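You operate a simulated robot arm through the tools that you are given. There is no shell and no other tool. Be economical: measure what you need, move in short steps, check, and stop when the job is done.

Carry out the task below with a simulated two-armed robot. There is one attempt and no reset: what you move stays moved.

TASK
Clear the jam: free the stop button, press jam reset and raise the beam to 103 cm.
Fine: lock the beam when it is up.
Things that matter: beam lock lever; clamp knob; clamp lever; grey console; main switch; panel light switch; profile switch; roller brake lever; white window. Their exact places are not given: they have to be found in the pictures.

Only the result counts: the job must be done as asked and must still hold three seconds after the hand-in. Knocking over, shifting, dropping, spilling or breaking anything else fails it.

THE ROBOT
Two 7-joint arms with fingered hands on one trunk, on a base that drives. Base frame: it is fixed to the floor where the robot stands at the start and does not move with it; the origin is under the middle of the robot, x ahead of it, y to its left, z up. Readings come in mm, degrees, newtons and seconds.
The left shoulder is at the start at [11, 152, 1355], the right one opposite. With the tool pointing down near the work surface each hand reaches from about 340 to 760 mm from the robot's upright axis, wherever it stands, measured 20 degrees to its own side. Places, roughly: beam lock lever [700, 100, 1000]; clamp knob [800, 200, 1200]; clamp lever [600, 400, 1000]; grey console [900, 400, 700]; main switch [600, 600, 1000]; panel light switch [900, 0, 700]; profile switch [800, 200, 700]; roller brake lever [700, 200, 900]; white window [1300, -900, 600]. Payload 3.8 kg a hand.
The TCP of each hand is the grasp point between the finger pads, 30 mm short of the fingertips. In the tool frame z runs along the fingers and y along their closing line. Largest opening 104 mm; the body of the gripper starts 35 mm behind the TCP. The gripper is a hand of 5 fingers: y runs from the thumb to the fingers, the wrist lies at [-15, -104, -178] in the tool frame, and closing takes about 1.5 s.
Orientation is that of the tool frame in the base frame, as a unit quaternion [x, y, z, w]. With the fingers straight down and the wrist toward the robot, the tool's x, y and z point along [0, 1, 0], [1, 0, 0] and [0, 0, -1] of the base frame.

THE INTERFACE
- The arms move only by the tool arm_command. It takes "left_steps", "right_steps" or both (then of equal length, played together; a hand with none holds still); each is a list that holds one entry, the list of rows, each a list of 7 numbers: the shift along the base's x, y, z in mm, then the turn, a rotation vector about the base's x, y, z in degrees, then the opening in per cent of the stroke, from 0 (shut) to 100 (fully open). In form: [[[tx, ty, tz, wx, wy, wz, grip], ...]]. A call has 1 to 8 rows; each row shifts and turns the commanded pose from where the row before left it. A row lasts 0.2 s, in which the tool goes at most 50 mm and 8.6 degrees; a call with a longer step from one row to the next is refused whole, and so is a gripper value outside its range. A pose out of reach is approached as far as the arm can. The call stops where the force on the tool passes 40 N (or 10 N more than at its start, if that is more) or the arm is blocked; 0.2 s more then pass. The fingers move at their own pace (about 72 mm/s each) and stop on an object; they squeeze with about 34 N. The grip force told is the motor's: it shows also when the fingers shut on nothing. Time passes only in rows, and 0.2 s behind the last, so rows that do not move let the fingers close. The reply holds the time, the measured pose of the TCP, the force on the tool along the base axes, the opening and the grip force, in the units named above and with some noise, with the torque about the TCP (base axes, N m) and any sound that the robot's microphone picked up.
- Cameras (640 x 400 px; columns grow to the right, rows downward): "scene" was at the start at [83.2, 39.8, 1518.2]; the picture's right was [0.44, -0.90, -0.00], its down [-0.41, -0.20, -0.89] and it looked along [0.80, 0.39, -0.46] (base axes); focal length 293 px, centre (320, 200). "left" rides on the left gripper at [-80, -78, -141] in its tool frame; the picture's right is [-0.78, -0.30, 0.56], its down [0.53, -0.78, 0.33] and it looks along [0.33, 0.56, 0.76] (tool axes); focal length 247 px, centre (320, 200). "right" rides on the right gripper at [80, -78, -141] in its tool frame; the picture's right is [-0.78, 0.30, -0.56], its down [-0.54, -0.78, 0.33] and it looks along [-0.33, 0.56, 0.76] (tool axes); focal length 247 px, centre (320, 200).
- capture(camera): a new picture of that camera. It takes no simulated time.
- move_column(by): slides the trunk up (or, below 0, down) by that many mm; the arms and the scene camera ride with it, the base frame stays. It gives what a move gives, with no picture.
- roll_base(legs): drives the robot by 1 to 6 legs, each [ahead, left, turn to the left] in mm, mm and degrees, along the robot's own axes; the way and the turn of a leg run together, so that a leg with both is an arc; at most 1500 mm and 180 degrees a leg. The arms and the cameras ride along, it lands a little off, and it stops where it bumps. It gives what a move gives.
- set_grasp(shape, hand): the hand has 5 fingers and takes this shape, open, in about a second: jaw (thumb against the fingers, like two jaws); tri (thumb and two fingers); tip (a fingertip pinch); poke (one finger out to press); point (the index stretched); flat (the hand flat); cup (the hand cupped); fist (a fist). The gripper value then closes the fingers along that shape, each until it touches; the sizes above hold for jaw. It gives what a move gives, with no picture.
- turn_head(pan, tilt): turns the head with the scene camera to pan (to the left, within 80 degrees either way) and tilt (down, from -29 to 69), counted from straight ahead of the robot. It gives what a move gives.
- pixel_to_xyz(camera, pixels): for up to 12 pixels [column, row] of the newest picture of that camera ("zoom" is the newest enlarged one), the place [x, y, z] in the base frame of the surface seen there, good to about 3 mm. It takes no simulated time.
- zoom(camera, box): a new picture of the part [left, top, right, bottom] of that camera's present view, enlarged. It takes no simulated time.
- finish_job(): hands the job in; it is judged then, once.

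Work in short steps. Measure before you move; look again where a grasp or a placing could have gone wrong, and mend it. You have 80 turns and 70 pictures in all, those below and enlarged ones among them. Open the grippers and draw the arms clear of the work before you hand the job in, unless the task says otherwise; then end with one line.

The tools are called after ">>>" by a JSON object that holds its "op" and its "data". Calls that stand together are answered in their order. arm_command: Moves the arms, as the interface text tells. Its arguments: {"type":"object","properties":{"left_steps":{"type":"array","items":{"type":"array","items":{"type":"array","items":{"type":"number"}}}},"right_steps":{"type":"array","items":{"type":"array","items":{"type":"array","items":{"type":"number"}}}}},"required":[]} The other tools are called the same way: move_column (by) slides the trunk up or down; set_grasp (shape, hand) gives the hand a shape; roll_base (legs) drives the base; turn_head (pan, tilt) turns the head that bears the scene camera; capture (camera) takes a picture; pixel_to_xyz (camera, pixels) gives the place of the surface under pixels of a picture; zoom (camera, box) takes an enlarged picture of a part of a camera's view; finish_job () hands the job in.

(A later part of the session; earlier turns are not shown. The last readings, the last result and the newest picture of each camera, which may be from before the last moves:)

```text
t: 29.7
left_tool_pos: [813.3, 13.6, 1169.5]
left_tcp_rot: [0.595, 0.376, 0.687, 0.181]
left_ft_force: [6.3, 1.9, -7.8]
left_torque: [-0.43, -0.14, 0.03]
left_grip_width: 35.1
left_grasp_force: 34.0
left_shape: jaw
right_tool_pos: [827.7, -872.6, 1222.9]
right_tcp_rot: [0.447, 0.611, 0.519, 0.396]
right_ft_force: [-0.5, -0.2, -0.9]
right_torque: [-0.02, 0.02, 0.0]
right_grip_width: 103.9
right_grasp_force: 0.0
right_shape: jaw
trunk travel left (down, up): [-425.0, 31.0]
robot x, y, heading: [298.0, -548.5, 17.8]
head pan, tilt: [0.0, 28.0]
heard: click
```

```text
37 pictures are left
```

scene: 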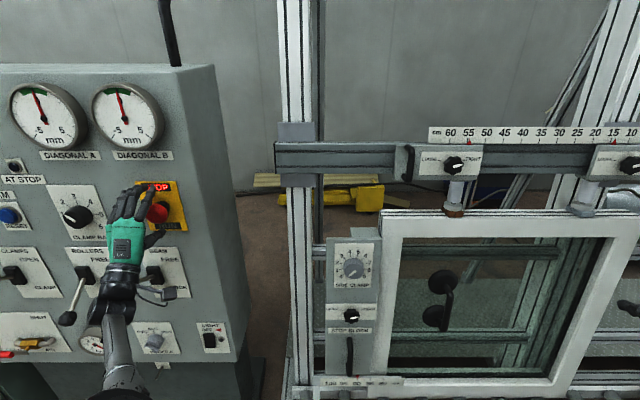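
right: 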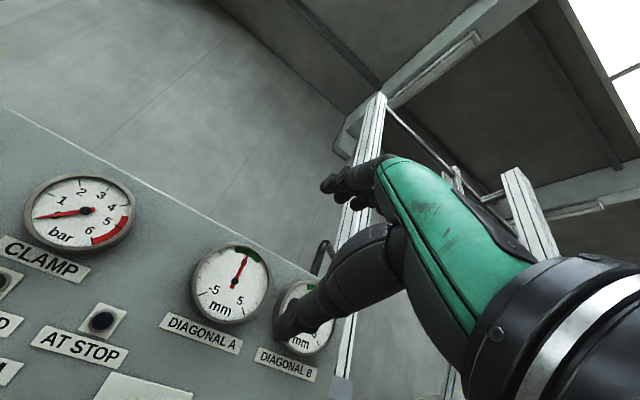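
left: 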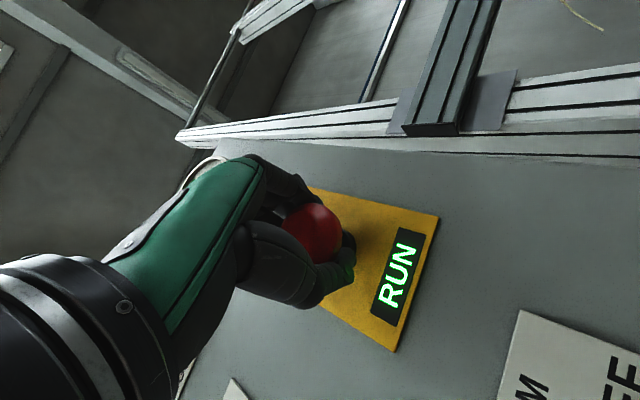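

Click heard, RUN is lit. I open the hand and draw straight back, then undo the roll.

>>> {"op": "arm_command", "data": {"left_steps": [[[0, 0, 0, 0, 0, 0, 60], [0, 0, 0, 0, 0, 0, 100], [0, 0, 0, 0, 0, 0, 100], [0, 0, 0, 0, 0, 0, 100], [0, 0, 0, 0, 0, 0, 100], [0, 0, 0, 0, 0, 0, 100]]]}}

>>> {"op": "arm_command", "data": {"left_steps": [[[-20, -6.5, 0, 0, 0, 0, 100], [-25, -8, 0, 0, 0, 0, 100], [-30, -10, 0, 0, 0, 0, 100], [-30, -10, 0, -6.6, -2.18, 0, 100], [-30, -10, 0, -8, -2.6, 0, 100], [-30, -10, 0, -8, -2.6, 0, 100], [0, 0, 0, -8, -2.6, 0, 100], [0, 0, 0, -8, -2.6, 0, 100]]]}}

>>> {"op": "turn_head", "data": {"pan": 30, "tilt": 22}}

>>> {"op": "capture", "data": {"camera": "scene"}}

```text
t: 31.1
left_tool_pos: [810.7, 14.0, 1171.4]
left_tcp_rot: [0.593, 0.376, 0.689, 0.18]
left_ft_force: [-0.2, 0.7, 0.0]
left_torque: [0.02, -0.01, 0.01]
left_grip_width: 103.5
left_grasp_force: 0.1
left_shape: jaw
right_tool_pos: [826.7, -874.1, 1222.6]
right_tcp_rot: [0.447, 0.611, 0.52, 0.396]
right_ft_force: [-1.0, -0.4, 0.5]
right_torque: [0.01, -0.02, 0.03]
right_grip_width: 104.0
right_grasp_force: 0.0
right_shape: jaw
trunk travel left (down, up): [-425.0, 31.0]
robot x, y, heading: [296.8, -551.5, 17.6]
head pan, tilt: [0.0, 28.0]
```

```text
t: 32.9
left_tool_pos: [642.6, -36.1, 1172.4]
left_tcp_rot: [0.425, 0.56, 0.589, 0.399]
left_ft_force: [0.2, 0.8, 1.0]
left_torque: [-0.01, -0.02, 0.02]
left_grip_width: 103.6
left_grasp_force: 0.1
left_shape: jaw
right_tool_pos: [827.3, -874.0, 1222.0]
right_tcp_rot: [0.447, 0.611, 0.52, 0.395]
right_ft_force: [-1.2, 0.0, 0.6]
right_torque: [0.01, 0.0, -0.01]
right_grip_width: 103.9
right_grasp_force: 0.0
right_shape: jaw
trunk travel left (down, up): [-425.0, 31.0]
robot x, y, heading: [297.1, -550.0, 17.9]
head pan, tilt: [0.0, 28.0]
```

```text
t: 33.8
left_tool_pos: [642.2, -36.3, 1173.2]
left_tcp_rot: [0.426, 0.559, 0.589, 0.4]
left_ft_force: [0.5, 0.9, -0.2]
left_torque: [-0.01, 0.01, -0.01]
left_grip_width: 103.9
left_grasp_force: 0.1
left_shape: jaw
right_tool_pos: [827.0, -874.2, 1221.5]
right_tcp_rot: [0.447, 0.611, 0.52, 0.396]
right_ft_force: [0.2, 0.2, -0.6]
right_torque: [-0.03, 0.0, 0.0]
right_grip_width: 103.9
right_grasp_force: 0.0
right_shape: jaw
trunk travel left (down, up): [-425.0, 31.0]
robot x, y, heading: [297.5, -551.4, 17.7]
head pan, tilt: [30.0, 22.0]
```

```text
36 pictures are left
```

scene: 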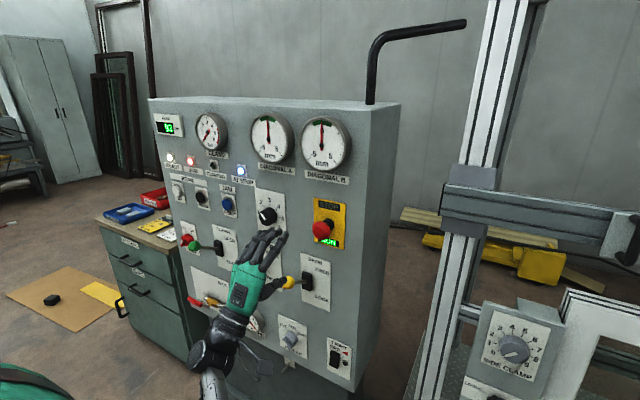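

RUN is lit, the display shows green digits, READY and AT STOP are lit. I form a poking finger and drive 364 mm left in front of JAM RESET.

>>> {"op": "set_grasp", "data": {"hand": "left", "shape": "poke"}}

>>> {"op": "roll_base", "data": {"legs": [[0, 364, 0]]}}

>>> {"op": "capture", "data": {"camera": "scene"}}

>>> {"op": "zoom", "data": {"camera": "scene", "box": [150, 110, 350, 240]}}

```text
t: 34.7
left_tool_pos: [643.1, -36.1, 1175.4]
left_tcp_rot: [0.425, 0.559, 0.589, 0.4]
left_ft_force: [-1.3, -0.6, 0.7]
left_torque: [0.0, -0.03, 0.03]
left_grip_width: 0.1
left_grasp_force: 0.1
left_shape: poke
right_tool_pos: [826.7, -874.5, 1222.2]
right_tcp_rot: [0.447, 0.611, 0.52, 0.396]
right_ft_force: [0.3, 0.0, -0.4]
right_torque: [0.01, 0.04, -0.02]
right_grip_width: 104.0
right_grasp_force: 0.0
right_shape: jaw
trunk travel left (down, up): [-425.0, 31.0]
robot x, y, heading: [297.2, -554.5, 17.7]
head pan, tilt: [30.0, 22.0]
```

```text
t: 37.0
left_tool_pos: [536.1, 299.6, 1174.9]
left_tcp_rot: [0.426, 0.558, 0.589, 0.4]
left_ft_force: [-0.3, -0.7, -0.5]
left_torque: [0.01, -0.02, 0.04]
left_grip_width: 0.0
left_grasp_force: 0.1
left_shape: poke
right_tool_pos: [717.2, -539.7, 1221.9]
right_tcp_rot: [0.448, 0.609, 0.52, 0.396]
right_ft_force: [0.8, -0.4, -0.2]
right_torque: [0.02, 0.0, 0.03]
right_grip_width: 103.9
right_grasp_force: 0.1
right_shape: jaw
trunk travel left (down, up): [-425.0, 31.0]
robot x, y, heading: [189.6, -212.3, 18.0]
head pan, tilt: [30.0, 22.0]
```

```text
35 pictures are left
```

scene: 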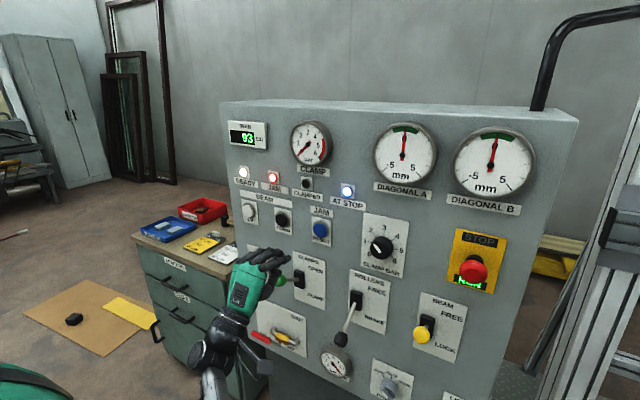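

```text
3.08 times, centred on (250, 175) of scene
```

zoom: 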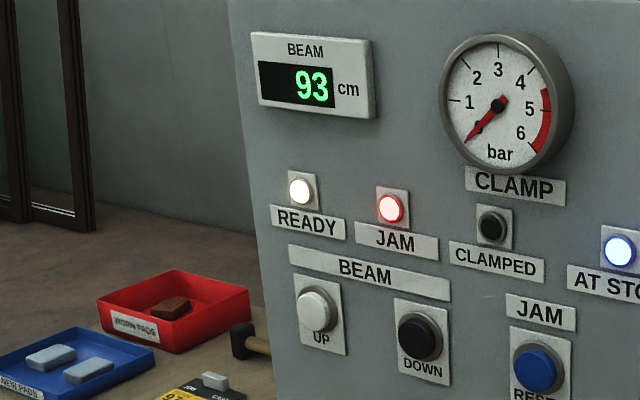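

Beam reads 93 cm; JAM is still lit. I look at the poking finger from the hand camera and scene.

>>> {"op": "capture", "data": {"camera": "left"}}

>>> {"op": "zoom", "data": {"camera": "scene", "box": [210, 215, 338, 295]}}

```text
33 pictures are left
```

left: 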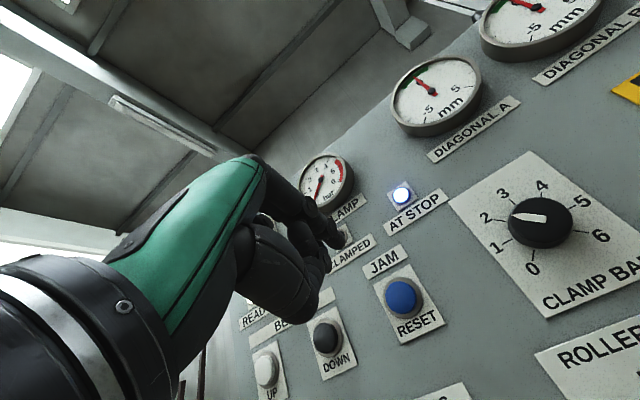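

```text
5.00 times, centred on (274, 255) of scene
```

zoom: 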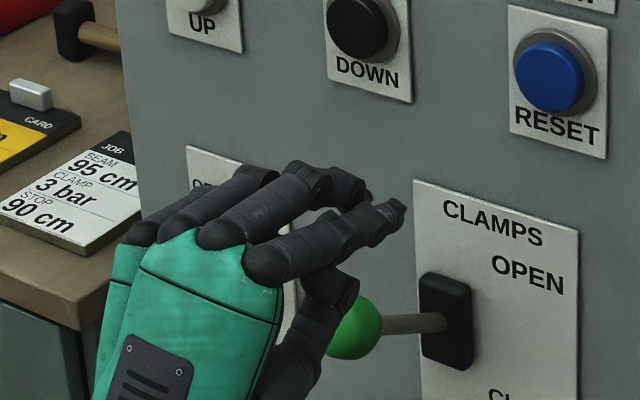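

>>> {"op": "pixel_to_xyz", "data": {"camera": "zoom", "pixels": [[398, 208], [392, 212], [372, 222], [345, 185], [550, 75], [330, 290]]}}

```text
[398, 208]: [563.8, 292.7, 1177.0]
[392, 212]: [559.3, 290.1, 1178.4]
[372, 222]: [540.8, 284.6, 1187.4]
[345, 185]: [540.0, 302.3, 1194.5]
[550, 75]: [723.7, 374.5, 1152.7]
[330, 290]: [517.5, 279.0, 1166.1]
```

The index tip is ~28 mm ahead of the TCP at about s −108, z 1174; RESET is at s −131, z 1151, d 804. I line up and advance to ~30 mm away.

>>> {"op": "arm_command", "data": {"left_steps": [[[-7, 22, -22, 0, 0, 0, 0], [34, 11.1, 0, 0, 0, 0, 0], [34, 11.1, 0, 0, 0, 0, 0], [34, 11.1, 0, 0, 0, 0, 0], [34, 11.1, 0, 0, 0, 0, 0], [0, 0, 0, 0, 0, 0, 0]]]}}

>>> {"op": "zoom", "data": {"camera": "scene", "box": [256, 190, 384, 270]}}

>>> {"op": "capture", "data": {"camera": "left"}}

```text
t: 38.4
left_tool_pos: [662.9, 366.4, 1150.6]
left_tcp_rot: [0.426, 0.558, 0.589, 0.401]
left_ft_force: [0.6, -0.1, -0.2]
left_torque: [0.0, -0.01, -0.01]
left_grip_width: 0.0
left_grasp_force: 0.0
left_shape: poke
right_tool_pos: [716.3, -537.3, 1222.1]
right_tcp_rot: [0.448, 0.61, 0.52, 0.397]
right_ft_force: [-0.2, -0.2, 0.2]
right_torque: [0.03, 0.01, -0.02]
right_grip_width: 103.8
right_grasp_force: 0.0
right_shape: jaw
trunk travel left (down, up): [-425.0, 31.0]
robot x, y, heading: [187.7, -212.0, 17.6]
head pan, tilt: [30.0, 22.0]
```

```text
5.00 times, centred on (320, 230) of scene
```

zoom: 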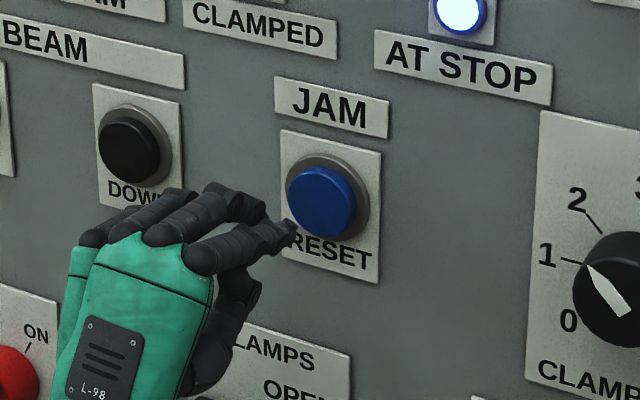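

```text
30 pictures are left
```

left: 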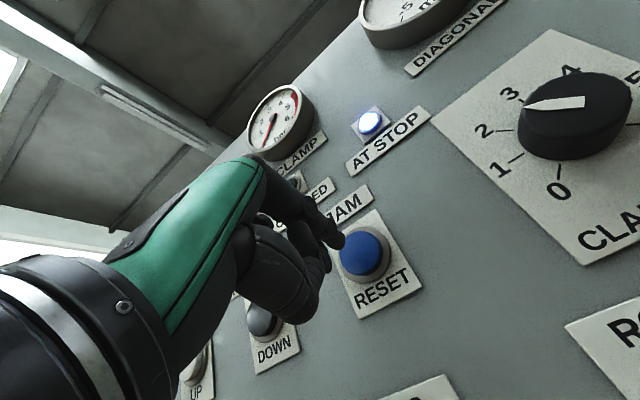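

>>> {"op": "pixel_to_xyz", "data": {"camera": "zoom", "pixels": [[290, 232], [283, 235], [270, 230], [321, 202], [300, 200], [345, 200], [322, 225], [322, 178]]}}

```text
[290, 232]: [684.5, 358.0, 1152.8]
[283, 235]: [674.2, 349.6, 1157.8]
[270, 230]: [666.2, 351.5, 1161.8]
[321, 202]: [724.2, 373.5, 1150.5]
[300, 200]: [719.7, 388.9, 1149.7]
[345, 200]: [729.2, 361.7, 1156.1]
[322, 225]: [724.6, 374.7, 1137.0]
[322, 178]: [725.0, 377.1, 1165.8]
```

The tip is aligned with the blue button, ~40 mm away. I press it.

>>> {"op": "arm_command", "data": {"left_steps": [[[9.5, 3.1, 0, 0, 0, 0, 0], [9.5, 3.1, 0, 0, 0, 0, 0], [9.5, 3.1, 0, 0, 0, 0, 0], [7.6, 2.5, 0, 0, 0, 0, 0], [5.7, 1.9, 0, 0, 0, 0, 0], [3.8, 1.2, 0, 0, 0, 0, 0], [3.8, 1.2, 0, 0, 0, 0, 0], [0, 0, 0, 0, 0, 0, 0]]]}}

>>> {"op": "zoom", "data": {"camera": "scene", "box": [220, 110, 412, 230]}}

```text
t: 40.0
left_tool_pos: [699.6, 378.6, 1157.9]
left_tcp_rot: [0.423, 0.553, 0.594, 0.403]
left_ft_force: [-43.6, -24.7, 6.8]
left_torque: [-0.14, 0.21, -0.27]
left_grip_width: 0.0
left_grasp_force: 0.0
left_shape: poke
right_tool_pos: [708.3, -540.9, 1224.2]
right_tcp_rot: [0.446, 0.609, 0.522, 0.396]
right_ft_force: [-0.2, 1.1, -0.1]
right_torque: [-0.01, 0.0, -0.03]
right_grip_width: 104.2
right_grasp_force: 0.1
right_shape: jaw
trunk travel left (down, up): [-425.0, 31.0]
robot x, y, heading: [187.7, -213.4, 18.1]
head pan, tilt: [30.0, 22.0]
heard: click
stopped in row 7 (left hand): the force on the tool passed its limit at 41 N (the readings are from after the stop); the commanded pose is now the measured one
```

```text
3.33 times, centred on (316, 170) of scene
```

zoom: 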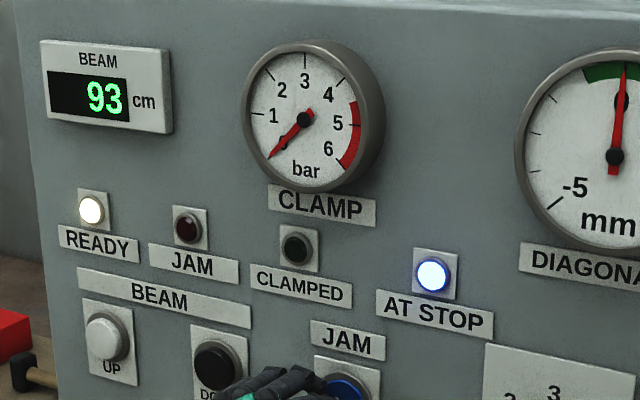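

Click, JAM light is out. I back off 90 mm and drive 261 mm left to the white UP button.

>>> {"op": "arm_command", "data": {"left_steps": [[[-20, -6.5, -2, 0, 0, 0, 0], [-22, -7, -2, 0, 0, 0, 0], [-22, -7, -1, 0, 0, 0, 0], [-22, -7, -1, 0, 0, 0, 0], [0, 0, 0, 0, 0, 0, 0]]]}}

>>> {"op": "roll_base", "data": {"legs": [[0, 256, 0]]}}

>>> {"op": "turn_head", "data": {"pan": 20, "tilt": 22}}

>>> {"op": "capture", "data": {"camera": "scene"}}

```text
t: 41.2
left_tool_pos: [626.5, 356.1, 1145.6]
left_tcp_rot: [0.426, 0.557, 0.589, 0.402]
left_ft_force: [0.1, 0.2, 0.4]
left_torque: [0.02, 0.03, 0.03]
left_grip_width: 0.1
left_grasp_force: 0.1
left_shape: poke
right_tool_pos: [716.3, -536.6, 1222.2]
right_tcp_rot: [0.447, 0.611, 0.52, 0.395]
right_ft_force: [-0.3, -0.3, -0.2]
right_torque: [-0.01, -0.01, 0.0]
right_grip_width: 103.7
right_grasp_force: 0.0
right_shape: jaw
trunk travel left (down, up): [-425.0, 31.0]
robot x, y, heading: [189.2, -211.8, 17.9]
head pan, tilt: [30.0, 22.0]
```

```text
t: 43.1
left_tool_pos: [548.5, 596.9, 1146.1]
left_tcp_rot: [0.426, 0.557, 0.589, 0.401]
left_ft_force: [0.0, -0.4, 0.5]
left_torque: [-0.02, 0.03, 0.03]
left_grip_width: 0.1
left_grasp_force: 0.1
left_shape: poke
right_tool_pos: [638.8, -294.7, 1221.7]
right_tcp_rot: [0.449, 0.609, 0.52, 0.396]
right_ft_force: [0.0, 0.2, -0.3]
right_torque: [0.01, 0.05, 0.04]
right_grip_width: 103.8
right_grasp_force: 0.0
right_shape: jaw
trunk travel left (down, up): [-425.0, 31.0]
robot x, y, heading: [110.7, 32.5, 18.1]
head pan, tilt: [30.0, 22.0]
```

```text
t: 43.8
left_tool_pos: [548.3, 600.4, 1145.6]
left_tcp_rot: [0.426, 0.557, 0.589, 0.402]
left_ft_force: [1.0, 0.2, 0.9]
left_torque: [0.04, -0.02, -0.01]
left_grip_width: 0.0
left_grasp_force: 0.1
left_shape: poke
right_tool_pos: [637.5, -291.2, 1221.3]
right_tcp_rot: [0.448, 0.61, 0.519, 0.397]
right_ft_force: [0.2, 0.4, -0.2]
right_torque: [0.02, -0.02, 0.0]
right_grip_width: 104.2
right_grasp_force: 0.1
right_shape: jaw
trunk travel left (down, up): [-425.0, 31.0]
robot x, y, heading: [107.5, 30.5, 17.8]
head pan, tilt: [20.0, 22.0]
```

```text
28 pictures are left
```

scene: 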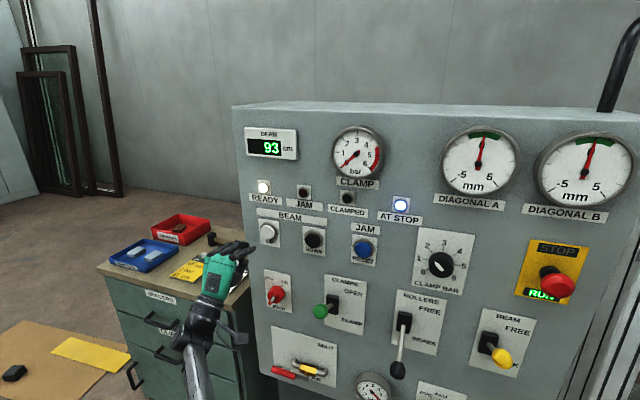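

>>> {"op": "zoom", "data": {"camera": "scene", "box": [200, 200, 328, 280]}}

>>> {"op": "pixel_to_xyz", "data": {"camera": "scene", "pixels": [[267, 233], [263, 233], [271, 233], [253, 252]]}}

```text
5.00 times, centred on (264, 240) of scene
```

zoom: 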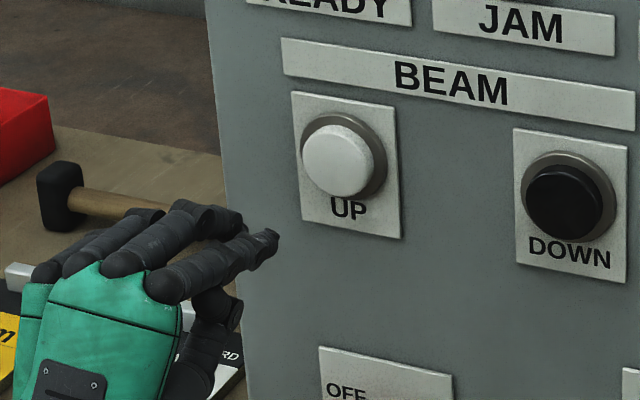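

```text
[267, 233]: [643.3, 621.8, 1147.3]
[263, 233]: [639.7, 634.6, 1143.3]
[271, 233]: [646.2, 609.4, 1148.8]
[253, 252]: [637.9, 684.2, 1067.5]
```

UP is at s −391, z 1149, d 803; the tip is aligned within a few mm. I advance and make a brief press to see how the beam responds.

>>> {"op": "arm_command", "data": {"left_steps": [[[19, 6.2, 1, 0, 0, 0, 0], [19, 6.2, 1, 0, 0, 0, 0], [19, 6.2, 1, 0, 0, 0, 0], [3.8, 1.2, 0, 0, 0, 0, 0], [2.8, 0.9, 0, 0, 0, 0, 0], [2.8, 0.9, 0, 0, 0, 0, 0], [0, 0, 0, 0, 0, 0, 0]]]}}

>>> {"op": "zoom", "data": {"camera": "scene", "box": [220, 120, 348, 250]}}

```text
t: 45.4
left_tool_pos: [612.8, 619.3, 1149.4]
left_tcp_rot: [0.425, 0.557, 0.589, 0.402]
left_ft_force: [-1.0, -0.1, 0.9]
left_torque: [0.06, -0.02, 0.01]
left_grip_width: 0.1
left_grasp_force: 0.0
left_shape: poke
right_tool_pos: [637.3, -293.6, 1222.1]
right_tcp_rot: [0.448, 0.61, 0.52, 0.397]
right_ft_force: [-0.6, 0.0, -0.2]
right_torque: [-0.02, 0.0, -0.01]
right_grip_width: 103.8
right_grasp_force: 0.1
right_shape: jaw
trunk travel left (down, up): [-425.0, 31.0]
robot x, y, heading: [104.8, 33.4, 17.7]
head pan, tilt: [20.0, 22.0]
```

```text
3.08 times, centred on (284, 185) of scene
```

zoom: 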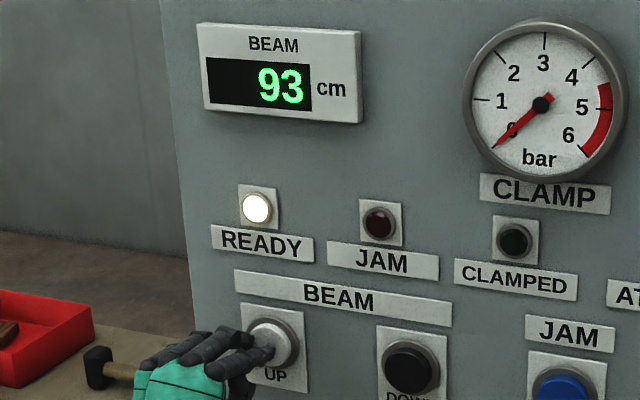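

Not yet in contact (force ~0, TCP depth 775). I go on by small steps.

>>> {"op": "arm_command", "data": {"left_steps": [[[1.9, 0.6, 0, 0, 0, 0, 0], [1.9, 0.6, 0, 0, 0, 0, 0], [1.9, 0.6, 0, 0, 0, 0, 0]]]}}

>>> {"op": "zoom", "data": {"camera": "scene", "box": [220, 120, 348, 250]}}

```text
t: 46.2
left_tool_pos: [617.6, 621.6, 1149.5]
left_tcp_rot: [0.425, 0.556, 0.589, 0.402]
left_ft_force: [-6.6, -1.9, 2.0]
left_torque: [0.01, 0.01, 0.0]
left_grip_width: 0.1
left_grasp_force: 0.0
left_shape: poke
right_tool_pos: [635.5, -293.2, 1222.5]
right_tcp_rot: [0.448, 0.609, 0.52, 0.397]
right_ft_force: [-0.4, -0.5, -0.2]
right_torque: [0.02, -0.01, -0.01]
right_grip_width: 103.7
right_grasp_force: 0.1
right_shape: jaw
trunk travel left (down, up): [-425.0, 31.0]
robot x, y, heading: [108.2, 29.5, 17.5]
head pan, tilt: [20.0, 22.0]
heard: click
```

```text
3.08 times, centred on (284, 185) of scene
```

zoom: 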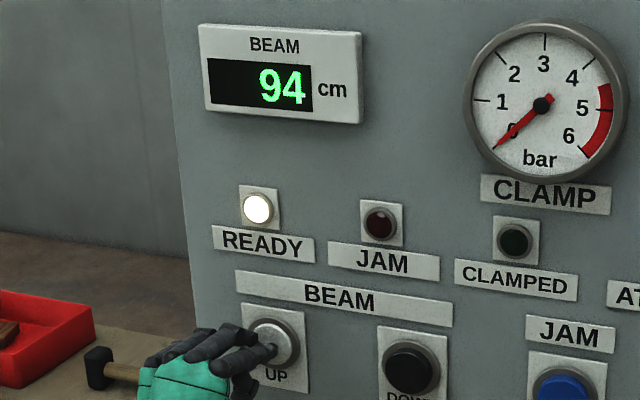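

Clicked; display 94. I hold for 0.6 s to see the rate.

>>> {"op": "arm_command", "data": {"left_steps": [[[0, 0, 0, 0, 0, 0, 0], [0, 0, 0, 0, 0, 0, 0]]]}}

>>> {"op": "zoom", "data": {"camera": "scene", "box": [220, 120, 348, 250]}}

```text
t: 46.8
left_tool_pos: [619.3, 622.7, 1149.1]
left_tcp_rot: [0.426, 0.556, 0.589, 0.402]
left_ft_force: [-7.2, -3.0, 2.4]
left_torque: [-0.01, -0.01, -0.01]
left_grip_width: 0.1
left_grasp_force: 0.1
left_shape: poke
right_tool_pos: [635.9, -293.9, 1223.6]
right_tcp_rot: [0.449, 0.609, 0.519, 0.397]
right_ft_force: [0.3, 0.2, 0.1]
right_torque: [-0.03, 0.0, 0.02]
right_grip_width: 104.3
right_grasp_force: 0.0
right_shape: jaw
trunk travel left (down, up): [-425.0, 31.0]
robot x, y, heading: [107.8, 32.1, 17.7]
head pan, tilt: [20.0, 22.0]
```

```text
3.08 times, centred on (284, 185) of scene
```

zoom: 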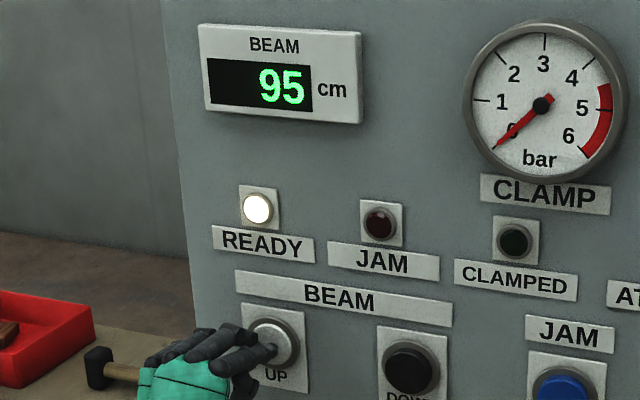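

It rises continuously, about 1.7 cm/s. I hold 8 more rows (1.8 s).

>>> {"op": "arm_command", "data": {"left_steps": [[[0, 0, 0, 0, 0, 0, 0], [0, 0, 0, 0, 0, 0, 0], [0, 0, 0, 0, 0, 0, 0], [0, 0, 0, 0, 0, 0, 0], [0, 0, 0, 0, 0, 0, 0], [0, 0, 0, 0, 0, 0, 0], [0, 0, 0, 0, 0, 0, 0], [0, 0, 0, 0, 0, 0, 0]]]}}

>>> {"op": "zoom", "data": {"camera": "scene", "box": [220, 120, 348, 250]}}

```text
t: 48.6
left_tool_pos: [618.0, 621.6, 1149.4]
left_tcp_rot: [0.425, 0.557, 0.59, 0.402]
left_ft_force: [-7.2, -1.6, 3.1]
left_torque: [-0.01, -0.08, 0.03]
left_grip_width: 0.2
left_grasp_force: 0.1
left_shape: poke
right_tool_pos: [635.4, -293.2, 1221.6]
right_tcp_rot: [0.448, 0.61, 0.52, 0.396]
right_ft_force: [0.1, 0.5, -0.8]
right_torque: [0.02, 0.0, 0.0]
right_grip_width: 103.7
right_grasp_force: 0.1
right_shape: jaw
trunk travel left (down, up): [-425.0, 31.0]
robot x, y, heading: [109.6, 31.0, 17.9]
head pan, tilt: [20.0, 22.0]
```

```text
3.08 times, centred on (284, 185) of scene
```

zoom: 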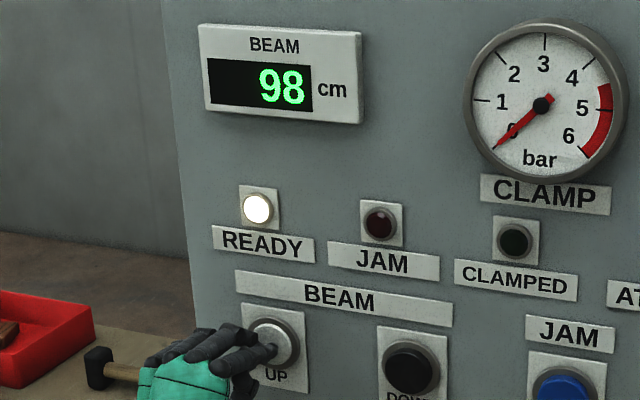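

98 now. Another 1.8 s hold should give ~101.

>>> {"op": "arm_command", "data": {"left_steps": [[[0, 0, 0, 0, 0, 0, 0], [0, 0, 0, 0, 0, 0, 0], [0, 0, 0, 0, 0, 0, 0], [0, 0, 0, 0, 0, 0, 0], [0, 0, 0, 0, 0, 0, 0], [0, 0, 0, 0, 0, 0, 0], [0, 0, 0, 0, 0, 0, 0], [0, 0, 0, 0, 0, 0, 0]]]}}

>>> {"op": "zoom", "data": {"camera": "scene", "box": [220, 120, 348, 250]}}

```text
t: 50.4
left_tool_pos: [618.3, 622.1, 1149.2]
left_tcp_rot: [0.426, 0.556, 0.59, 0.402]
left_ft_force: [-8.0, -1.7, 1.8]
left_torque: [0.02, -0.07, 0.02]
left_grip_width: 0.3
left_grasp_force: 0.1
left_shape: poke
right_tool_pos: [636.2, -293.4, 1223.0]
right_tcp_rot: [0.448, 0.609, 0.52, 0.397]
right_ft_force: [0.2, 0.0, -0.1]
right_torque: [0.0, 0.01, 0.03]
right_grip_width: 103.6
right_grasp_force: 0.1
right_shape: jaw
trunk travel left (down, up): [-425.0, 31.0]
robot x, y, heading: [109.5, 33.0, 17.9]
head pan, tilt: [20.0, 22.0]
```

```text
3.08 times, centred on (284, 185) of scene
```

zoom: 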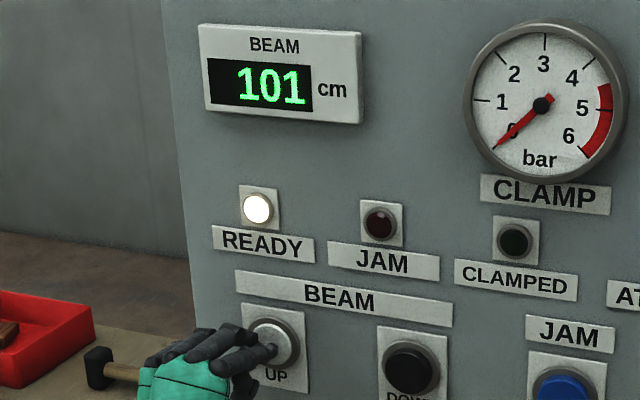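

101. One more 0.6 s hold.

>>> {"op": "arm_command", "data": {"left_steps": [[[0, 0, 0, 0, 0, 0, 0], [0, 0, 0, 0, 0, 0, 0]]]}}

>>> {"op": "zoom", "data": {"camera": "scene", "box": [220, 120, 348, 250]}}

```text
t: 51.0
left_tool_pos: [617.6, 621.0, 1149.5]
left_tcp_rot: [0.425, 0.556, 0.59, 0.402]
left_ft_force: [-8.2, -2.7, 2.4]
left_torque: [0.05, -0.05, 0.05]
left_grip_width: 0.1
left_grasp_force: 0.1
left_shape: poke
right_tool_pos: [637.1, -294.5, 1222.6]
right_tcp_rot: [0.448, 0.61, 0.519, 0.397]
right_ft_force: [0.3, 0.0, 0.0]
right_torque: [0.0, -0.02, -0.01]
right_grip_width: 103.8
right_grasp_force: 0.0
right_shape: jaw
trunk travel left (down, up): [-425.0, 31.0]
robot x, y, heading: [105.6, 32.9, 17.7]
head pan, tilt: [20.0, 22.0]
```

```text
3.08 times, centred on (284, 185) of scene
```

zoom: 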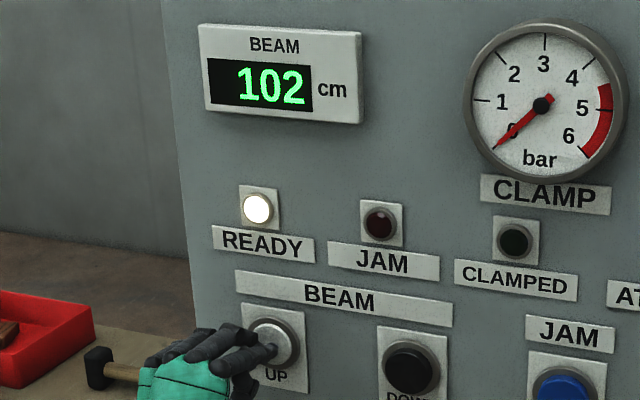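

102. I hold 2 more idle rows (0.6 s) and look before releasing.

>>> {"op": "arm_command", "data": {"left_steps": [[[0, 0, 0, 0, 0, 0, 0], [0, 0, 0, 0, 0, 0, 0]]]}}

>>> {"op": "zoom", "data": {"camera": "scene", "box": [220, 120, 348, 250]}}

```text
t: 51.6
left_tool_pos: [618.4, 622.4, 1149.3]
left_tcp_rot: [0.426, 0.556, 0.59, 0.402]
left_ft_force: [-6.9, -3.0, 2.1]
left_torque: [0.05, -0.08, 0.03]
left_grip_width: 0.3
left_grasp_force: 0.2
left_shape: poke
right_tool_pos: [635.9, -294.0, 1222.3]
right_tcp_rot: [0.448, 0.61, 0.52, 0.396]
right_ft_force: [-0.4, 0.4, 0.7]
right_torque: [-0.04, -0.02, 0.0]
right_grip_width: 104.1
right_grasp_force: 0.2
right_shape: jaw
trunk travel left (down, up): [-425.0, 31.0]
robot x, y, heading: [110.4, 31.0, 17.6]
head pan, tilt: [20.0, 22.0]
```

```text
3.08 times, centred on (284, 185) of scene
```

zoom: 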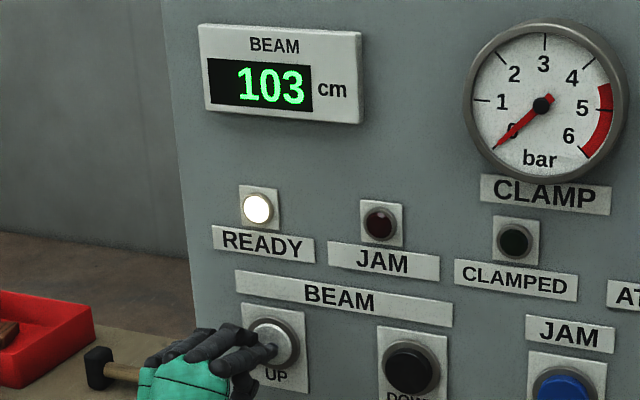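

103 cm. I release quickly and draw back.

>>> {"op": "arm_command", "data": {"left_steps": [[[-40, -13, 0, 0, 0, 0, 0], [-40, -13, 0, 0, 0, 0, 0], [-40, -13, 0, 0, 0, 0, 0], [0, 0, 0, 0, 0, 0, 0]]]}}

>>> {"op": "zoom", "data": {"camera": "scene", "box": [220, 120, 348, 250]}}

```text
t: 52.6
left_tool_pos: [501.7, 583.9, 1147.5]
left_tcp_rot: [0.427, 0.556, 0.588, 0.402]
left_ft_force: [-0.3, 0.2, -0.5]
left_torque: [0.02, 0.0, -0.04]
left_grip_width: 0.0
left_grasp_force: 0.0
left_shape: poke
right_tool_pos: [639.0, -292.5, 1222.1]
right_tcp_rot: [0.448, 0.61, 0.519, 0.396]
right_ft_force: [0.4, 0.3, 0.1]
right_torque: [0.03, 0.0, -0.01]
right_grip_width: 104.0
right_grasp_force: 0.1
right_shape: jaw
trunk travel left (down, up): [-425.0, 31.0]
robot x, y, heading: [107.1, 32.7, 17.9]
head pan, tilt: [20.0, 22.0]
```

```text
3.08 times, centred on (284, 185) of scene
```

zoom: 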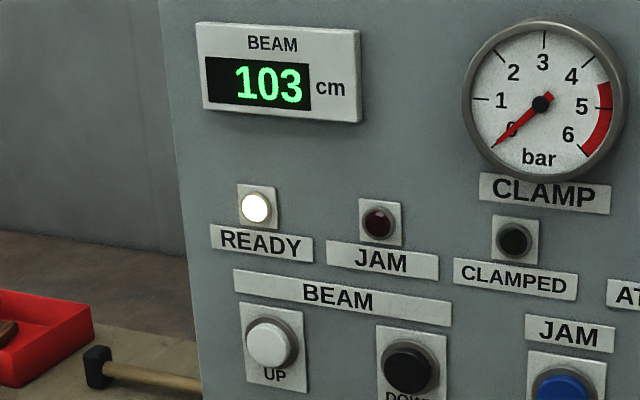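

Beam holds at 103. I retreat more, shape the hand as jaw and drive 565 mm right to the yellow lock lever.

>>> {"op": "arm_command", "data": {"left_steps": [[[-32, -10.5, 0, 0, 0, 0, 0], [-32, -10.5, 0, 0, 0, 0, 0], [0, 0, 0, 0, 0, 0, 0]]]}}

>>> {"op": "set_grasp", "data": {"hand": "left", "shape": "jaw"}}

>>> {"op": "roll_base", "data": {"legs": [[0, -565, 0]]}}

>>> {"op": "capture", "data": {"camera": "scene"}}

```text
t: 53.4
left_tool_pos: [435.7, 564.5, 1147.9]
left_tcp_rot: [0.426, 0.557, 0.588, 0.402]
left_ft_force: [0.5, -0.1, 0.5]
left_torque: [0.0, 0.01, -0.01]
left_grip_width: 0.1
left_grasp_force: 0.1
left_shape: poke
right_tool_pos: [637.7, -292.5, 1222.2]
right_tcp_rot: [0.447, 0.61, 0.52, 0.396]
right_ft_force: [-0.4, -0.4, -0.1]
right_torque: [-0.01, -0.03, 0.0]
right_grip_width: 103.9
right_grasp_force: 0.1
right_shape: jaw
trunk travel left (down, up): [-425.0, 31.0]
robot x, y, heading: [108.4, 33.1, 17.8]
head pan, tilt: [20.0, 22.0]
```

```text
t: 54.3
left_tool_pos: [436.8, 563.1, 1147.4]
left_tcp_rot: [0.427, 0.556, 0.588, 0.403]
left_ft_force: [0.0, 0.1, -0.1]
left_torque: [-0.03, 0.01, -0.01]
left_grip_width: 104.1
left_grasp_force: 0.1
left_shape: jaw
right_tool_pos: [638.0, -293.3, 1221.0]
right_tcp_rot: [0.449, 0.609, 0.519, 0.397]
right_ft_force: [-0.1, 0.0, -0.2]
right_torque: [-0.01, 0.03, 0.04]
right_grip_width: 104.0
right_grasp_force: 0.1
right_shape: jaw
trunk travel left (down, up): [-425.0, 31.0]
robot x, y, heading: [106.4, 33.3, 17.8]
head pan, tilt: [20.0, 22.0]
```

```text
t: 57.5
left_tool_pos: [607.8, 28.5, 1147.7]
left_tcp_rot: [0.426, 0.557, 0.589, 0.402]
left_ft_force: [-0.2, -0.8, -0.3]
left_torque: [0.01, 0.0, 0.01]
left_grip_width: 103.8
left_grasp_force: 0.1
left_shape: jaw
right_tool_pos: [810.4, -826.8, 1222.9]
right_tcp_rot: [0.448, 0.61, 0.519, 0.397]
right_ft_force: [0.2, 0.1, 0.3]
right_torque: [-0.02, 0.02, 0.02]
right_grip_width: 103.9
right_grasp_force: 0.0
right_shape: jaw
trunk travel left (down, up): [-425.0, 31.0]
robot x, y, heading: [284.8, -503.6, 17.8]
head pan, tilt: [20.0, 22.0]
```

```text
18 pictures are left
```

scene: 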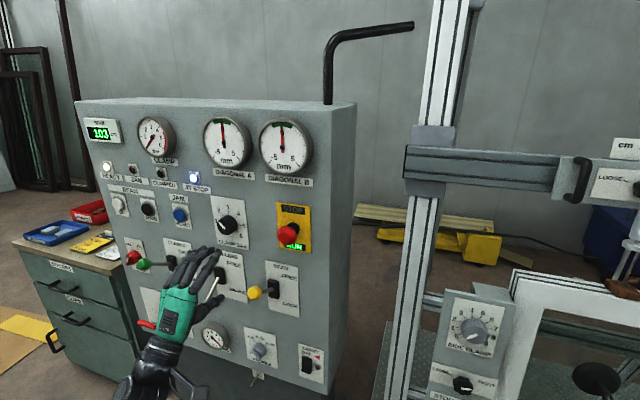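

I measure the yellow ball at (254,292).

>>> {"op": "pixel_to_xyz", "data": {"camera": "scene", "pixels": [[254, 293], [250, 293], [258, 293], [254, 288], [254, 298], [265, 292], [272, 284], [272, 304]]}}

>>> {"op": "zoom", "data": {"camera": "scene", "box": [200, 250, 328, 330]}}

```text
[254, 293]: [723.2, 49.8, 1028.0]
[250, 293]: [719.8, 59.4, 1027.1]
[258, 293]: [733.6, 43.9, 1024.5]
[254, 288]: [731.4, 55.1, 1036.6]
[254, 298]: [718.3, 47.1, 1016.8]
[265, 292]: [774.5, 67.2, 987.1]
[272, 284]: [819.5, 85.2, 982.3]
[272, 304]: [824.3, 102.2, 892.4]
```

```text
5.00 times, centred on (264, 290) of scene
```

zoom: 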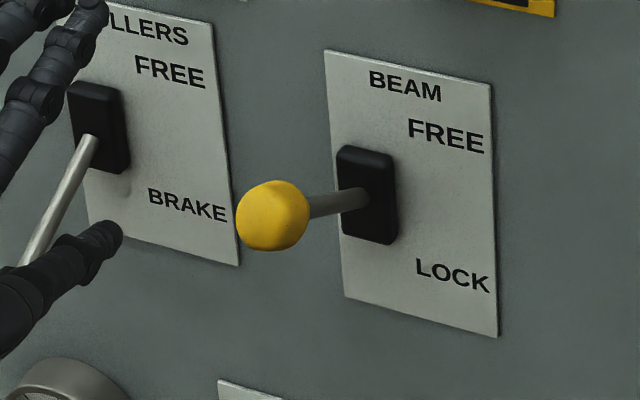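

The ball centre is about [731, 61, 1017] and must go down to roughly z 905. I lower the trunk 160 mm for reach, then align the hand.

>>> {"op": "move_column", "data": {"by": -160}}

>>> {"op": "arm_command", "data": {"left_steps": [[[10, -2, 15, 0, 0, 0, 100], [10, -2, 15, 0, 0, 0, 100], [0, 0, 0, 0, 0, 0, 100]]]}}

```text
t: 59.4
left_tool_pos: [607.3, 26.4, 988.8]
left_tcp_rot: [0.426, 0.557, 0.588, 0.403]
left_ft_force: [-0.2, -0.8, -0.8]
left_torque: [-0.01, 0.0, -0.05]
left_grip_width: 103.9
left_grasp_force: 0.1
left_shape: jaw
right_tool_pos: [811.5, -829.5, 1063.3]
right_tcp_rot: [0.448, 0.61, 0.52, 0.396]
right_ft_force: [0.1, -1.8, -0.4]
right_torque: [-0.02, -0.01, 0.01]
right_grip_width: 103.9
right_grasp_force: 0.1
right_shape: jaw
trunk travel left (down, up): [-265.0, 191.0]
robot x, y, heading: [284.1, -505.6, 18.0]
head pan, tilt: [20.0, 22.0]
```

```text
t: 60.2
left_tool_pos: [623.7, 24.5, 1017.2]
left_tcp_rot: [0.428, 0.558, 0.589, 0.399]
left_ft_force: [-0.7, -0.2, 0.4]
left_torque: [0.03, 0.0, 0.02]
left_grip_width: 103.9
left_grasp_force: 0.1
left_shape: jaw
right_tool_pos: [811.9, -828.3, 1061.8]
right_tcp_rot: [0.447, 0.611, 0.52, 0.396]
right_ft_force: [-0.6, 0.2, 0.6]
right_torque: [-0.02, 0.0, 0.03]
right_grip_width: 103.8
right_grasp_force: 0.0
right_shape: jaw
trunk travel left (down, up): [-265.0, 191.0]
robot x, y, heading: [285.9, -508.1, 18.0]
head pan, tilt: [20.0, 22.0]
```

Aligned with the ball (s 171, z 1017). I advance 108 mm so the open hand straddles it.

>>> {"op": "arm_command", "data": {"left_steps": [[[20.5, 6.7, 0, 0, 0, 0, 100], [20.5, 6.7, 0, 0, 0, 0, 100], [20.5, 6.7, 0, 0, 0, 0, 100], [20.5, 6.7, 0, 0, 0, 0, 100], [20.5, 6.7, 0, 0, 0, 0, 100], [0, 0, 0, 0, 0, 0, 100]]]}}

>>> {"op": "turn_head", "data": {"pan": 20, "tilt": 15}}

>>> {"op": "capture", "data": {"camera": "scene"}}

>>> {"op": "capture", "data": {"camera": "left"}}

```text
t: 61.6
left_tool_pos: [729.4, 56.2, 1019.4]
left_tcp_rot: [0.425, 0.557, 0.59, 0.401]
left_ft_force: [-0.4, -0.1, 0.1]
left_torque: [0.03, 0.01, -0.02]
left_grip_width: 103.9
left_grasp_force: 0.0
left_shape: jaw
right_tool_pos: [812.1, -828.5, 1061.5]
right_tcp_rot: [0.448, 0.61, 0.52, 0.397]
right_ft_force: [0.0, 1.2, 0.1]
right_torque: [0.0, 0.01, 0.0]
right_grip_width: 103.9
right_grasp_force: 0.1
right_shape: jaw
trunk travel left (down, up): [-265.0, 191.0]
robot x, y, heading: [283.3, -504.8, 17.9]
head pan, tilt: [20.0, 22.0]
```

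```text
t: 62.2
left_tool_pos: [728.8, 55.7, 1017.8]
left_tcp_rot: [0.426, 0.558, 0.589, 0.402]
left_ft_force: [-0.2, -0.2, 0.1]
left_torque: [0.02, 0.0, -0.01]
left_grip_width: 103.8
left_grasp_force: 0.0
left_shape: jaw
right_tool_pos: [811.5, -828.8, 1062.7]
right_tcp_rot: [0.448, 0.611, 0.52, 0.396]
right_ft_force: [-0.3, 0.5, 0.7]
right_torque: [-0.03, 0.02, 0.04]
right_grip_width: 103.6
right_grasp_force: 0.0
right_shape: jaw
trunk travel left (down, up): [-265.0, 191.0]
robot x, y, heading: [280.8, -506.9, 18.0]
head pan, tilt: [20.0, 15.0]
```

```text
16 pictures are left
```

scene: 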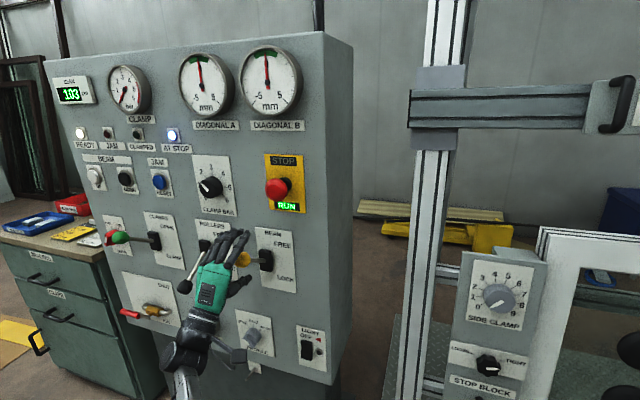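

```text
15 pictures are left
```

left: 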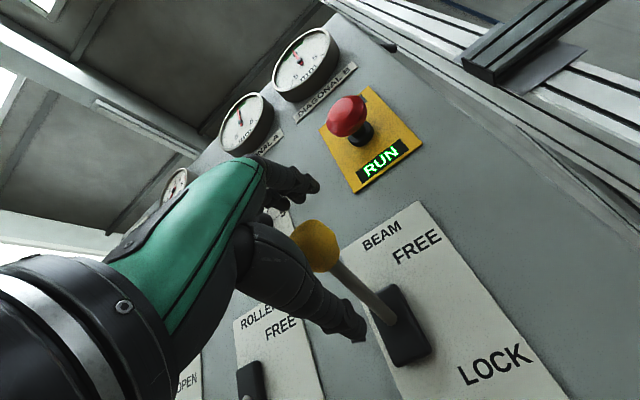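

The ball lies between fingers and thumb. I close on it.

>>> {"op": "arm_command", "data": {"left_steps": [[[0, 0, 0, 0, 0, 0, 50], [0, 0, 0, 0, 0, 0, 30], [0, 0, 0, 0, 0, 0, 10], [0, 0, 0, 0, 0, 0, 10], [0, 0, 0, 0, 0, 0, 10], [0, 0, 0, 0, 0, 0, 10], [0, 0, 0, 0, 0, 0, 10]]]}}

>>> {"op": "capture", "data": {"camera": "left"}}

```text
t: 63.8
left_tool_pos: [730.3, 57.5, 1016.7]
left_tcp_rot: [0.426, 0.559, 0.587, 0.401]
left_ft_force: [-3.7, -4.8, -16.7]
left_torque: [-0.23, 0.58, -0.06]
left_grip_width: 21.8
left_grasp_force: 34.1
left_shape: jaw
right_tool_pos: [812.8, -828.0, 1060.9]
right_tcp_rot: [0.447, 0.611, 0.52, 0.396]
right_ft_force: [0.3, 0.1, 0.0]
right_torque: [0.03, -0.01, 0.0]
right_grip_width: 104.0
right_grasp_force: 0.1
right_shape: jaw
trunk travel left (down, up): [-265.0, 191.0]
robot x, y, heading: [281.3, -503.3, 18.1]
head pan, tilt: [20.0, 15.0]
```

```text
14 pictures are left
```

left: 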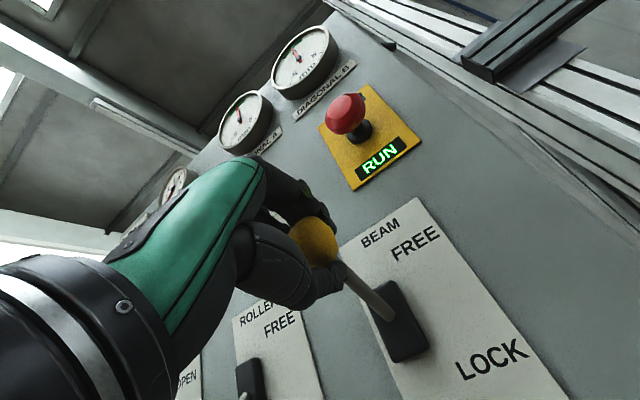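

Ball held (34 N). I move it down along its arc.

>>> {"op": "arm_command", "data": {"left_steps": [[[-5.7, -1.9, -10, 0, 0, 0, 10], [-5.7, -1.9, -12, 0, 0, 0, 10], [-3.8, -1.2, -12, 0, 0, 0, 10], [-2.8, -0.9, -12, 0, 0, 0, 10], [-1, -0.3, -12, 0, 0, 0, 10], [0, 0, -12, 0, 0, 0, 10]]]}}

>>> {"op": "capture", "data": {"camera": "left"}}

```text
t: 64.8
left_tool_pos: [724.8, 51.0, 977.4]
left_tcp_rot: [0.428, 0.559, 0.586, 0.402]
left_ft_force: [24.7, 10.5, -3.7]
left_torque: [0.11, -0.1, -0.04]
left_grip_width: 21.0
left_grasp_force: 34.1
left_shape: jaw
right_tool_pos: [815.8, -827.1, 1060.3]
right_tcp_rot: [0.449, 0.612, 0.517, 0.395]
right_ft_force: [0.5, 0.0, 0.7]
right_torque: [0.02, -0.01, 0.0]
right_grip_width: 104.0
right_grasp_force: 0.0
right_shape: jaw
trunk travel left (down, up): [-265.0, 191.0]
robot x, y, heading: [280.4, -503.4, 17.9]
head pan, tilt: [20.0, 15.0]
stopped in row 4 (left hand): the force on the tool passed its limit at 43 N (the readings are from after the stop); the commanded pose is now the measured one
```

```text
13 pictures are left
```

left: 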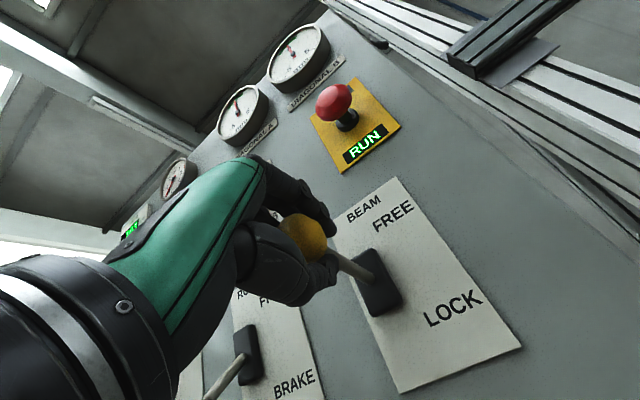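

The tool was pulling outward too hard (+25 N along x). I continue down with slightly inward motion.

>>> {"op": "arm_command", "data": {"left_steps": [[[2, 0.7, -8, 0, 0, 0, 10], [0, 0, -10, 0, 0, 0, 10], [0.5, 0.2, -10, 0, 0, 0, 10], [1.5, 0.5, -10, 0, 0, 0, 10], [2, 0.7, -10, 0, 0, 0, 10], [3, 1, -10, 0, 0, 0, 10]]]}}

>>> {"op": "capture", "data": {"camera": "left"}}

```text
t: 66.2
left_tool_pos: [728.1, 52.7, 923.3]
left_tcp_rot: [0.426, 0.556, 0.59, 0.401]
left_ft_force: [20.9, 6.2, 17.2]
left_torque: [0.38, -0.86, 0.12]
left_grip_width: 19.3
left_grasp_force: 33.8
left_shape: jaw
right_tool_pos: [812.1, -829.0, 1062.6]
right_tcp_rot: [0.449, 0.61, 0.52, 0.396]
right_ft_force: [0.5, -0.6, 0.5]
right_torque: [-0.03, 0.01, -0.02]
right_grip_width: 103.7
right_grasp_force: 0.0
right_shape: jaw
trunk travel left (down, up): [-265.0, 191.0]
robot x, y, heading: [280.6, -506.6, 17.7]
head pan, tilt: [20.0, 15.0]
```

```text
12 pictures are left
```

left: 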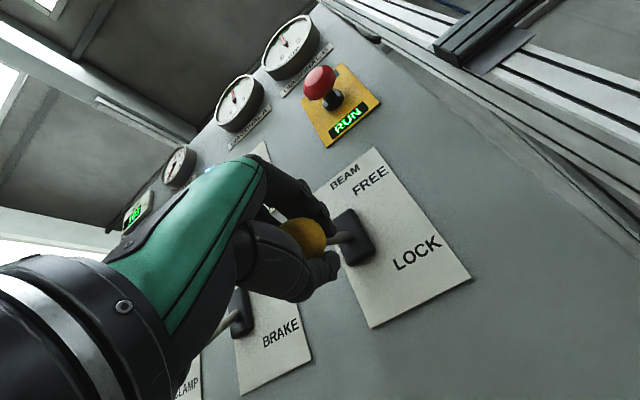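

No click yet; I continue down with more inward motion.

>>> {"op": "arm_command", "data": {"left_steps": [[[5, 1.6, -5, 0, 0, 0, 10], [4, 1.3, -7, 0, 0, 0, 10], [4, 1.3, -7, 0, 0, 0, 10], [5, 1.6, -7, 0, 0, 0, 10], [5, 1.6, -7, 0, 0, 0, 10]]]}}

>>> {"op": "capture", "data": {"camera": "left"}}

```text
t: 67.4
left_tool_pos: [745.3, 61.7, 894.8]
left_tcp_rot: [0.424, 0.556, 0.593, 0.4]
left_ft_force: [-2.3, 6.2, 27.7]
left_torque: [-0.22, -0.26, 0.33]
left_grip_width: 19.9
left_grasp_force: 33.3
left_shape: jaw
right_tool_pos: [807.1, -830.5, 1062.7]
right_tcp_rot: [0.447, 0.609, 0.521, 0.397]
right_ft_force: [-0.6, 0.3, 0.0]
right_torque: [0.0, 0.05, -0.01]
right_grip_width: 103.6
right_grasp_force: 0.0
right_shape: jaw
trunk travel left (down, up): [-265.0, 191.0]
robot x, y, heading: [282.4, -503.8, 17.9]
head pan, tilt: [20.0, 15.0]
```

```text
11 pictures are left
```

left: 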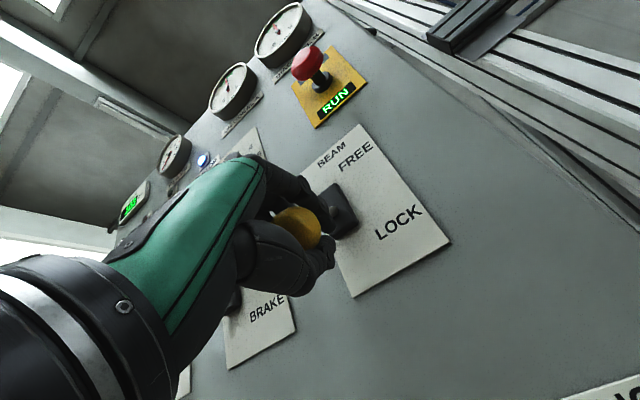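

Upward force is 28 N at z 895, possibly the end stop. I push a little further to make sure.

>>> {"op": "arm_command", "data": {"left_steps": [[[2, 0.7, -4, 0, 0, 0, 10], [2, 0.7, -4, 0, 0, 0, 10], [2, 0.7, -4, 0, 0, 0, 10], [1, 0.3, -4, 0, 0, 0, 10]]]}}

>>> {"op": "capture", "data": {"camera": "left"}}

```text
t: 68.0
left_tool_pos: [748.6, 63.4, 893.9]
left_tcp_rot: [0.422, 0.548, 0.598, 0.405]
left_ft_force: [-12.4, -8.8, 24.8]
left_torque: [-0.02, -0.35, 0.27]
left_grip_width: 21.7
left_grasp_force: 34.0
left_shape: jaw
right_tool_pos: [808.8, -831.2, 1061.9]
right_tcp_rot: [0.447, 0.61, 0.522, 0.395]
right_ft_force: [0.1, -0.5, 1.4]
right_torque: [0.02, 0.01, 0.0]
right_grip_width: 103.6
right_grasp_force: 0.0
right_shape: jaw
trunk travel left (down, up): [-265.0, 191.0]
robot x, y, heading: [284.2, -505.2, 17.7]
head pan, tilt: [20.0, 15.0]
stopped in row 3 (left hand): the force on the tool passed its limit at 41 N (the readings are from after the stop); the commanded pose is now the measured one
```

```text
10 pictures are left
```

left: 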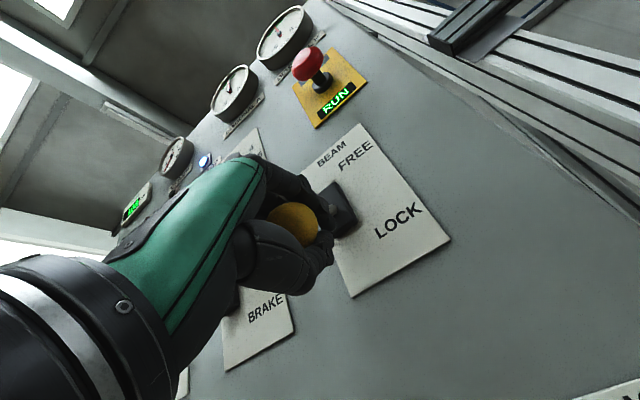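

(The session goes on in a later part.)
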